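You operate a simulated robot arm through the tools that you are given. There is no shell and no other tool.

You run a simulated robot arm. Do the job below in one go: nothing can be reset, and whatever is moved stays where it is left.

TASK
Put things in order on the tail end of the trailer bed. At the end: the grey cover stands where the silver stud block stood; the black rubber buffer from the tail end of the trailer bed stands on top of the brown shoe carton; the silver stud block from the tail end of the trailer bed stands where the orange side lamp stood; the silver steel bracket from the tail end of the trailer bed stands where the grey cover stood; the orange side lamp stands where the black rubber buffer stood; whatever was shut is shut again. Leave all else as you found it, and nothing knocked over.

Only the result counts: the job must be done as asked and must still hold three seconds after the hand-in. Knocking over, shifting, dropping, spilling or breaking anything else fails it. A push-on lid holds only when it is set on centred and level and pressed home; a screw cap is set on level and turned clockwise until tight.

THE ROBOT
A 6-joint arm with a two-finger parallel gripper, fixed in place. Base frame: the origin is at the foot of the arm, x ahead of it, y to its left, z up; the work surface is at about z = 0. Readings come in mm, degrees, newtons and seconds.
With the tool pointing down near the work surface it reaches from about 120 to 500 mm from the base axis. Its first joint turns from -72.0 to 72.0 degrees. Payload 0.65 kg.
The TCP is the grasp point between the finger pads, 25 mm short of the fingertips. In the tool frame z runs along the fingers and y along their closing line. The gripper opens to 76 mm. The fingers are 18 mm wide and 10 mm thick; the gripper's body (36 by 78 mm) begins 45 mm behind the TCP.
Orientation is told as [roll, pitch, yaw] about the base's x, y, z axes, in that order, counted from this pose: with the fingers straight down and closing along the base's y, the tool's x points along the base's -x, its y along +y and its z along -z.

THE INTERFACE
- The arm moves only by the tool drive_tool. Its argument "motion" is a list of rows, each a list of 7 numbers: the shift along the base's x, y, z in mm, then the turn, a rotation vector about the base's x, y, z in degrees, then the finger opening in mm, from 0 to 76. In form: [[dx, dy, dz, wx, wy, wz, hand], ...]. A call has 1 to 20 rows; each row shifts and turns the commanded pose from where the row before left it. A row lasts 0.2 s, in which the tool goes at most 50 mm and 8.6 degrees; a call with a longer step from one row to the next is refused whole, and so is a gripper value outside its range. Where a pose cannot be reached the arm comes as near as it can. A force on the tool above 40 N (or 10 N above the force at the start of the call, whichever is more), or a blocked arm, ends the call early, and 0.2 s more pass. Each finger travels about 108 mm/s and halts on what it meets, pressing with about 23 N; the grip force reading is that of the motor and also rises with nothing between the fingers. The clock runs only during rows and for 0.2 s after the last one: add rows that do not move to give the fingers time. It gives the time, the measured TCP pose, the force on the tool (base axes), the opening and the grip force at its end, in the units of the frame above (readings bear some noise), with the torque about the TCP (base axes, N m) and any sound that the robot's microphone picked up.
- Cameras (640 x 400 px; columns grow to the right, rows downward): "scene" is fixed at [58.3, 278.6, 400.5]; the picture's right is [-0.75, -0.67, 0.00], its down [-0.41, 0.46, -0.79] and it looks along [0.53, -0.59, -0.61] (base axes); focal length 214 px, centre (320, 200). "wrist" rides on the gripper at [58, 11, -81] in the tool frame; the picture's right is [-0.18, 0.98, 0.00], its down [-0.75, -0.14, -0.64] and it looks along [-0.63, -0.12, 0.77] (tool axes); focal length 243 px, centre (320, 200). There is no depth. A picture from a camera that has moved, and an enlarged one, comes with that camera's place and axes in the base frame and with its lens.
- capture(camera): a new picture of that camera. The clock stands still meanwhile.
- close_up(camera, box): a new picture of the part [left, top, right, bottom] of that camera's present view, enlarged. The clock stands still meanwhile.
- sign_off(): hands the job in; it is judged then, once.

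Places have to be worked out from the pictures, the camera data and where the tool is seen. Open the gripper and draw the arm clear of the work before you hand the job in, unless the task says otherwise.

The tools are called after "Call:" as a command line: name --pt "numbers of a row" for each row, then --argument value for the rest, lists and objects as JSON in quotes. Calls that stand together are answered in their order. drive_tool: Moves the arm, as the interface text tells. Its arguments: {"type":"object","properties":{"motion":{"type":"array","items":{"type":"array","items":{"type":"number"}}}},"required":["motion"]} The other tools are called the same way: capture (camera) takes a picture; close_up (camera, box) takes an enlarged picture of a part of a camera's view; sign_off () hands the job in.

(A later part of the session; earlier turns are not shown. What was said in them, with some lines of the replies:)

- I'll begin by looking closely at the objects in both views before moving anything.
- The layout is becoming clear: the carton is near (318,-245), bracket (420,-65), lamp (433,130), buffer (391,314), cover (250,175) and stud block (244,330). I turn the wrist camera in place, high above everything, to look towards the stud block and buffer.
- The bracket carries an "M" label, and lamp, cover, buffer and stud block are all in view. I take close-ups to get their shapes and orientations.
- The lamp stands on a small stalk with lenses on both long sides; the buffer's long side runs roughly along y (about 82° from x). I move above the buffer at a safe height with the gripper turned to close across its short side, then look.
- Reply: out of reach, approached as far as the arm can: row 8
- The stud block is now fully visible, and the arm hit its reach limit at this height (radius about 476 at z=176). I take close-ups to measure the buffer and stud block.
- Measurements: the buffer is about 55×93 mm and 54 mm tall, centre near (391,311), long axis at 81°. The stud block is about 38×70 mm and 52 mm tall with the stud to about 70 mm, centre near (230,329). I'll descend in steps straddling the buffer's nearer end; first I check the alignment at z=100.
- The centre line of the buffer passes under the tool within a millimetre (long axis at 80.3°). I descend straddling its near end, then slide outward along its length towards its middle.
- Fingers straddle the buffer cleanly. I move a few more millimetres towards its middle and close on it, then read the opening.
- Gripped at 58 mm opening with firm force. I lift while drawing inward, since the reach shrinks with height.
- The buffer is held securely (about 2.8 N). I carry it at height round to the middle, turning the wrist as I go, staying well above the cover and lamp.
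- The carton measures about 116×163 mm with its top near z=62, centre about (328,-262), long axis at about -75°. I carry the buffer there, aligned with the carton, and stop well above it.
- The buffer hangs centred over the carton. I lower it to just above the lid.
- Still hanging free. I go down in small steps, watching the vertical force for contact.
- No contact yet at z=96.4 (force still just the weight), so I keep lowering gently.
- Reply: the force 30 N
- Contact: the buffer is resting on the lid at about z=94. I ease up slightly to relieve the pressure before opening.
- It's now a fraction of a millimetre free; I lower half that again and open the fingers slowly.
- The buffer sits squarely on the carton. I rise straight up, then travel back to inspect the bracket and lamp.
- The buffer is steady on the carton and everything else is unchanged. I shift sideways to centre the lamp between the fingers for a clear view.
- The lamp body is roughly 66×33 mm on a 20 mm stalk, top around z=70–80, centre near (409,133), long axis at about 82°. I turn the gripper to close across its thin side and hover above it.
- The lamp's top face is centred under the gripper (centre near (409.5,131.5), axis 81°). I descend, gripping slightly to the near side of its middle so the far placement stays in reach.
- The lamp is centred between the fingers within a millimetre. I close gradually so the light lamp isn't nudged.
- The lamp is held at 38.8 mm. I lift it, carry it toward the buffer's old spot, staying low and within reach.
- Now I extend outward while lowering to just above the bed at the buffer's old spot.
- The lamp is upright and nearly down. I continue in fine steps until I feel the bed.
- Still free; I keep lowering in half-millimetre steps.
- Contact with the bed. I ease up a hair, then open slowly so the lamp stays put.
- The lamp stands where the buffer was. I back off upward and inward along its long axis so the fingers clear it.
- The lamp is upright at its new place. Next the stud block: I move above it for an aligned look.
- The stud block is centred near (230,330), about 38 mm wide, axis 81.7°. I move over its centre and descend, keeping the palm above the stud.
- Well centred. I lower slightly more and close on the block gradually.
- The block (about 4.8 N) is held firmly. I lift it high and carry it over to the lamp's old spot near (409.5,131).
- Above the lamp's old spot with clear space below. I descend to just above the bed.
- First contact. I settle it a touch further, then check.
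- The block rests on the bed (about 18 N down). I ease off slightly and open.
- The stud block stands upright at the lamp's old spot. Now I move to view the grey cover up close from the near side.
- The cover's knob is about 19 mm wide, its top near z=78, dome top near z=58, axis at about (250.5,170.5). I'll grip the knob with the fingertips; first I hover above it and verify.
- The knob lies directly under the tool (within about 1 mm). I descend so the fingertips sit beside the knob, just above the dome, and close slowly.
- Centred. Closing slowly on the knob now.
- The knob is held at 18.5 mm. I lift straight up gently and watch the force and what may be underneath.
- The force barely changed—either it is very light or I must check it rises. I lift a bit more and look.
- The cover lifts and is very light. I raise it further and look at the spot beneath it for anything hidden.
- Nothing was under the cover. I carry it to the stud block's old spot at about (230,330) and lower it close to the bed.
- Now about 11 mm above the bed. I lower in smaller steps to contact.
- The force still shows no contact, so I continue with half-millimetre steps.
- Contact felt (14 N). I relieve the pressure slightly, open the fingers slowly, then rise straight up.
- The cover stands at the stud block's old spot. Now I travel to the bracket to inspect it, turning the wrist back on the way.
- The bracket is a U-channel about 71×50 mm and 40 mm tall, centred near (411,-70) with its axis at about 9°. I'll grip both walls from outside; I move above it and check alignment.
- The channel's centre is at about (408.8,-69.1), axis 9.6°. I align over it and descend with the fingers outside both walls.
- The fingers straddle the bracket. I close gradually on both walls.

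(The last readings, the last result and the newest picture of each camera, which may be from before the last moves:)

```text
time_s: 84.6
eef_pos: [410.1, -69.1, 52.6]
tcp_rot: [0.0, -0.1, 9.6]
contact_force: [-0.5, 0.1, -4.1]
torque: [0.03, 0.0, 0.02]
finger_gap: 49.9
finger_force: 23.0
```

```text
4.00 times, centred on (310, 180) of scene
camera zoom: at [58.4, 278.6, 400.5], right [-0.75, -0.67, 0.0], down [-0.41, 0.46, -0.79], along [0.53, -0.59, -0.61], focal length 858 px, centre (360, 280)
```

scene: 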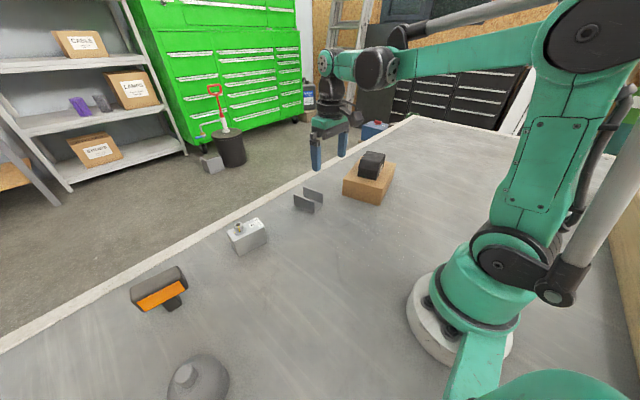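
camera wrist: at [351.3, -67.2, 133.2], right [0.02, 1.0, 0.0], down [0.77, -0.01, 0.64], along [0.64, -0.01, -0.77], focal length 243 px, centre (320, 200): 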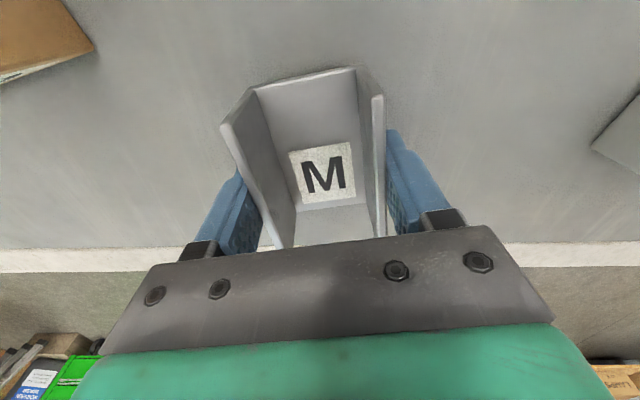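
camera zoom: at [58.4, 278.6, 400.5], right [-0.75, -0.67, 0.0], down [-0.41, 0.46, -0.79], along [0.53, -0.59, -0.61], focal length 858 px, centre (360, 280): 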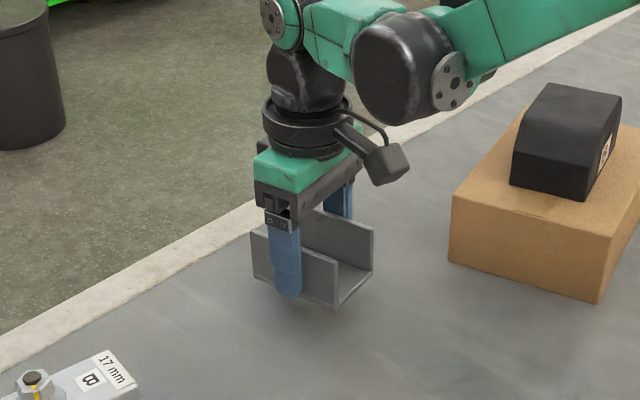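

The bracket hangs level (about 4 N). I raise it and carry it to the cover's old spot near (250.7,171).

Call:
drive_tool --pt "0 0 20 0 0 0 36" --pt "0 0 25 0 0 0 36" --pt "0 0 25 0 0 0 36" --pt "-10 16 20 0 0 0 36" --pt "-20 30 0 0 0 0 36" --pt "-20 30 0 0 0 0 36" --pt "-20 31 0 0 0 0 36" --pt "-20 31 0 0 0 0 36" --pt "-20 31 0 0 0 0 36" --pt "-20 31 0 0 0 0 36" --pt "-20 30 0 0 0 0 36" --pt "-8 11 0 0 0 0 36" --pt "0 0 0 0 0 0 36"

Call:
capture --camera "scene"

Call:
capture --camera "wrist"

```text
time_s: 87.4
eef_pos: [251.0, 169.7, 142.2]
tcp_rot: [0.0, 0.0, 9.5]
contact_force: [-0.2, 0.2, -2.9]
torque: [0.01, -0.01, 0.0]
finger_gap: 49.7
finger_force: 23.1
```

```text
taken
```

scene: 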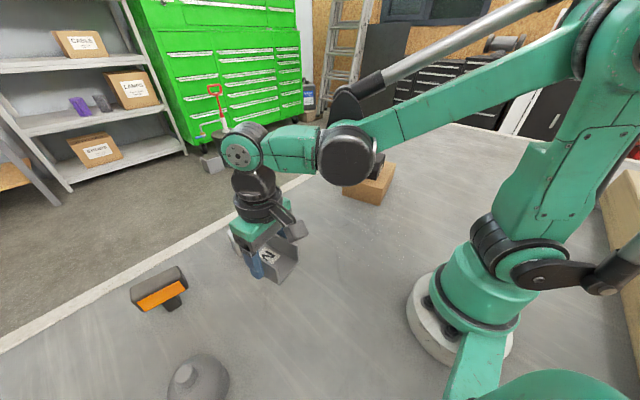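

```text
taken
camera wrist: at [192.8, 172.6, 223.2], right [0.02, 1.0, 0.0], down [0.77, -0.01, 0.64], along [0.64, -0.01, -0.77], focal length 243 px, centre (320, 200)
```

wrist: 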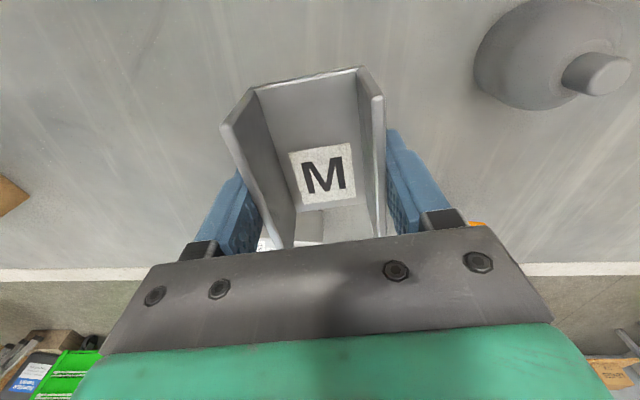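

Over the cover's old spot with the bed clear below. I lower the bracket to just above the bed.

Call:
drive_tool --pt "-0.5 0 -20 0 0 0 36" --pt "0 0 -22 0 0 0 36" --pt "0 0 -22 0 0 0 36" --pt "0 0 -20 0 0 0 36" --pt "0 0 -14 0 0 0 36" --pt "0 0 -8 0 0 0 36" --pt "0 0 0 0 0 0 36"

```text
time_s: 89.0
eef_pos: [251.3, 170.5, 36.2]
tcp_rot: [-0.1, 0.0, 9.5]
contact_force: [-0.1, -0.5, -3.0]
torque: [-0.02, 0.0, -0.01]
finger_gap: 49.9
finger_force: 22.7
```

Call:
drive_tool --pt "0 0 -2.5 0 0 0 36" --pt "0 0 -1.5 0 0 0 36" --pt "0 0 0 0 0 0 36"

```text
time_s: 89.8
eef_pos: [251.0, 170.6, 33.2]
tcp_rot: [0.1, -0.1, 9.7]
contact_force: [-0.3, -0.5, -3.4]
torque: [0.0, 0.0, 0.0]
finger_gap: 49.8
finger_force: 23.3
```

Not yet down; I go on in finer steps.

Call:
drive_tool --pt "0 0 -0.7 0 0 0 36" --pt "0 0 -0.7 0 0 0 36" --pt "0 0 0 0 0 0 36"

```text
time_s: 90.6
eef_pos: [250.8, 171.1, 32.4]
tcp_rot: [0.0, 0.0, 9.6]
contact_force: [-1.0, -0.2, -2.9]
torque: [0.02, 0.03, 0.02]
finger_gap: 50.1
finger_force: 22.9
```

Call:
drive_tool --pt "0 0 -0.6 0 0 0 36" --pt "0 0 0 0 0 0 36"

```text
time_s: 91.2
eef_pos: [250.9, 171.2, 29.9]
tcp_rot: [-0.1, -0.1, 9.5]
contact_force: [-0.5, -1.3, 10.7]
torque: [-0.01, -0.32, -0.03]
finger_gap: 49.9
finger_force: 22.6
```

Contact, with a small torque suggesting one edge touched first. I lower a touch more to seat it.

Call:
drive_tool --pt "0 0 -0.4 0 0 0 36" --pt "0 0 0 0 0 0 36"

Call:
close_up --camera "scene" --box '[220, 220, 340, 340]'

```text
time_s: 91.8
eef_pos: [251.5, 170.6, 30.6]
tcp_rot: [0.1, -0.1, 9.5]
contact_force: [-3.4, 6.1, 18.1]
torque: [-0.02, 0.05, -0.05]
finger_gap: 49.9
finger_force: 23.0
```

```text
3.33 times, centred on (280, 280) of scene
camera zoom: at [58.3, 278.6, 400.5], right [-0.75, -0.67, 0.0], down [-0.41, 0.46, -0.79], along [0.53, -0.59, -0.61], focal length 715 px, centre (453, -67)
```

zoom: 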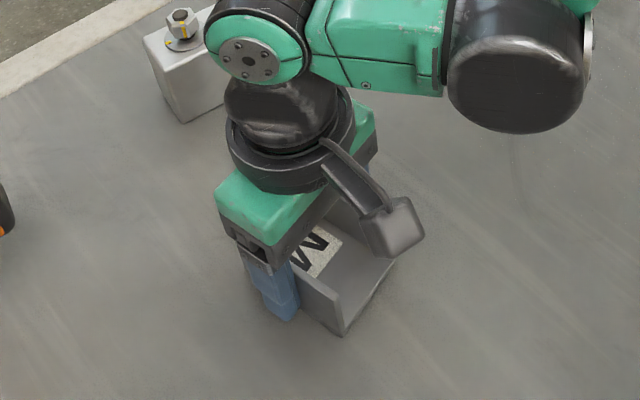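

Seated flat (torque vanished). I relieve the pressure, open slowly and rise straight up.

Call:
drive_tool --pt "0 0 0.3 0 0 0 36" --pt "0 0 0 0 0 0 48" --pt "0 0 0 0 0 0 52" --pt "0 0 0 0 0 0 58" --pt "0 0 0 0 0 0 66" --pt "0 0 0 0 0 0 76" --pt "0 0 0 0 0 0 76"

Call:
drive_tool --pt "0 0 10 0 0 0 76" --pt "0 0 20 0 0 0 76" --pt "0 0 25 0 0 0 76" --pt "0 0 30 0 0 0 76" --pt "0 0 30 0 0 0 76" --pt "0 0 30 0 0 0 76" --pt "0 0 20 0 0 0 76" --pt "0 0 0 0 0 0 76"

Call:
capture --camera "wrist"

Call:
capture --camera "scene"

```text
time_s: 93.4
eef_pos: [252.3, 171.3, 29.5]
tcp_rot: [0.0, 0.0, 9.6]
contact_force: [0.2, 0.3, -0.1]
torque: [0.04, 0.01, -0.03]
finger_gap: 75.9
finger_force: 0.1
```

```text
time_s: 95.2
eef_pos: [251.6, 170.2, 195.7]
tcp_rot: [0.0, -0.1, 9.5]
contact_force: [-0.4, -0.3, -0.3]
torque: [-0.01, 0.02, 0.01]
finger_gap: 76.0
finger_force: 0.0
```

```text
taken
camera wrist: at [192.7, 172.3, 276.7], right [0.02, 1.0, 0.0], down [0.77, -0.01, 0.64], along [0.64, -0.01, -0.77], focal length 243 px, centre (320, 200)
```

wrist: 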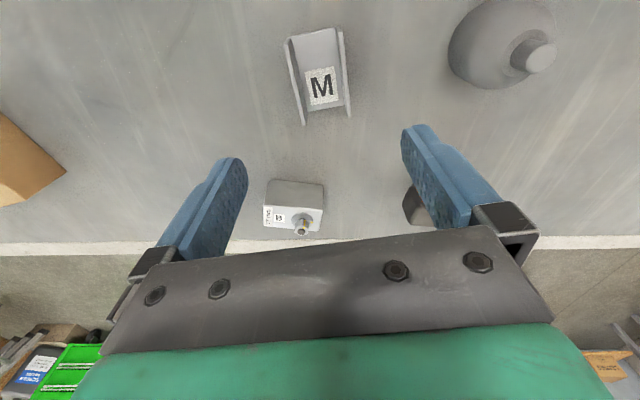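

```text
taken
```

scene: 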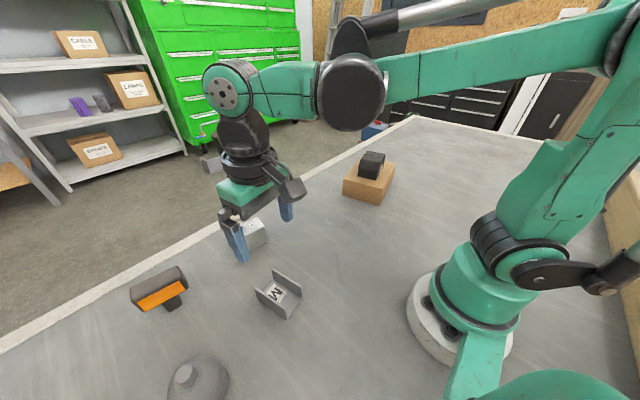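

All five moves are done. I verify with close-ups of each placed item from the fixed camera before parking the arm.

Call:
close_up --camera "scene" --box '[110, 230, 310, 400]'

Call:
close_up --camera "scene" --box '[320, 130, 420, 220]'

Call:
close_up --camera "wrist" --box '[240, 0, 600, 240]'

```text
2.35 times, centred on (210, 315) of scene
camera zoom: at [58.3, 278.6, 400.5], right [-0.75, -0.67, 0.0], down [-0.41, 0.46, -0.79], along [0.53, -0.59, -0.61], focal length 505 px, centre (579, -71)
```

zoom: 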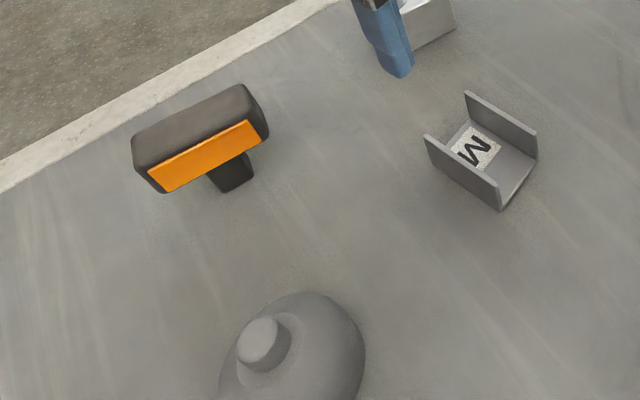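

```text
4.44 times, centred on (370, 175) of scene
camera zoom: at [58.3, 278.6, 400.5], right [-0.75, -0.67, 0.0], down [-0.41, 0.46, -0.79], along [0.53, -0.59, -0.61], focal length 953 px, centre (98, 311)
```

zoom: 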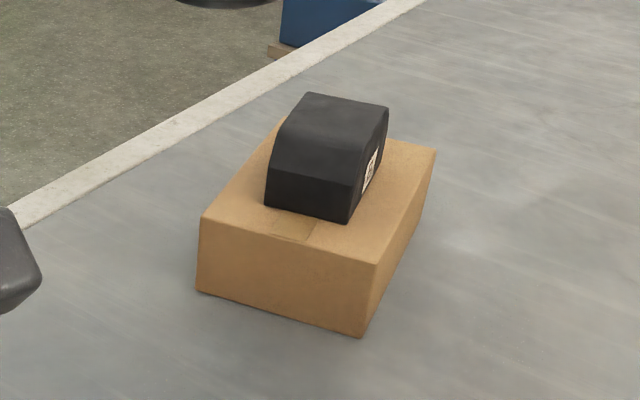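

```text
1.67 times, centred on (420, 120) of wrist
camera zoom: at [192.7, 172.3, 276.7], right [0.02, 1.0, 0.0], down [0.77, -0.01, 0.64], along [0.64, -0.01, -0.77], focal length 404 px, centre (153, 333)
```

zoom: 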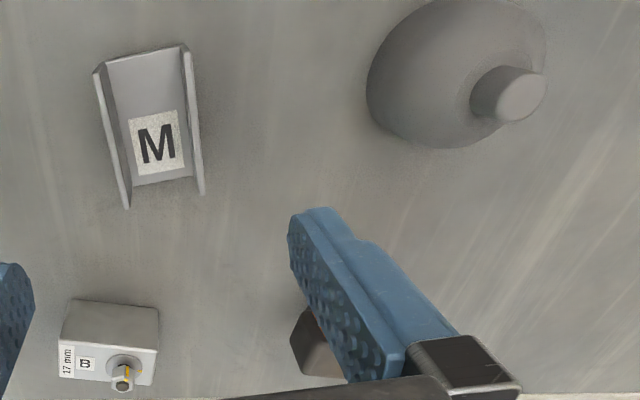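

Everything checks out: buffer on the carton, lamp, stud block, cover and bracket each upright at their target spots. I park the arm high with the gripper open, back near its start pose.

Call:
drive_tool --pt "1 -15 15 0 0 -3 76" --pt "1 -20 15 0 0 -3 76" --pt "2 -20 15 0 0 -3.6 76" --pt "2 -27 17 0 0 0 76" --pt "0 0 0 0 0 0 76"

Call:
capture --camera "scene"

Call:
capture --camera "wrist"

```text
time_s: 96.4
eef_pos: [257.7, 88.2, 257.4]
tcp_rot: [0.0, 0.1, 0.0]
contact_force: [-0.3, -0.4, 0.5]
torque: [-0.02, 0.01, 0.0]
finger_gap: 76.0
finger_force: 0.1
```

```text
taken
```

scene: 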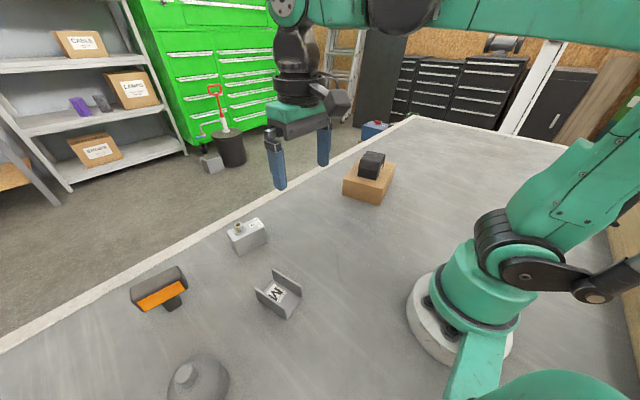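

```text
taken
camera wrist: at [199.9, 100.0, 338.4], right [0.18, 0.98, 0.0], down [0.75, -0.14, 0.64], along [0.63, -0.12, -0.77], focal length 243 px, centre (320, 200)
```

wrist: 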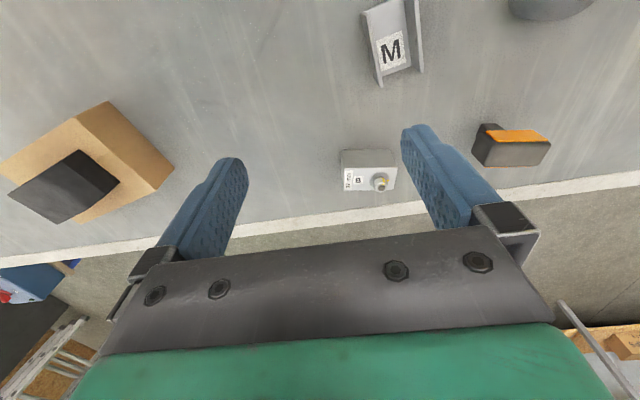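

The arm is parked clear with the gripper open. The final pictures show all five items upright at their target places and the carton unmoved, so I hand the job in.

Call:
sign_off

```text
The job is handed in.
```

The job is handed in. Every item is where you asked, and the final pictures show them all upright.

| Item | Now stands |
|---|---|
| Black rubber buffer | On top of the brown shoe carton, centred on the lid |
| Orange side lamp | Where the black rubber buffer stood |
| Silver stud block | Where the orange side lamp stood |
| Grey cover | Where the silver stud block stood |
| Silver steel bracket | Where the grey cover stood |

- **Accuracy:** I judge each item to be within a few millimetres of its spot. The places come from camera estimates that differed from each other by up to about 5 mm.
- **Shut things:** Nothing had to be opened. There was nothing under the grey cover when I lifted it, and the carton stayed closed and did not move.
- **Arm:** It is parked near its start pose, clear of the work, with the gripper open.
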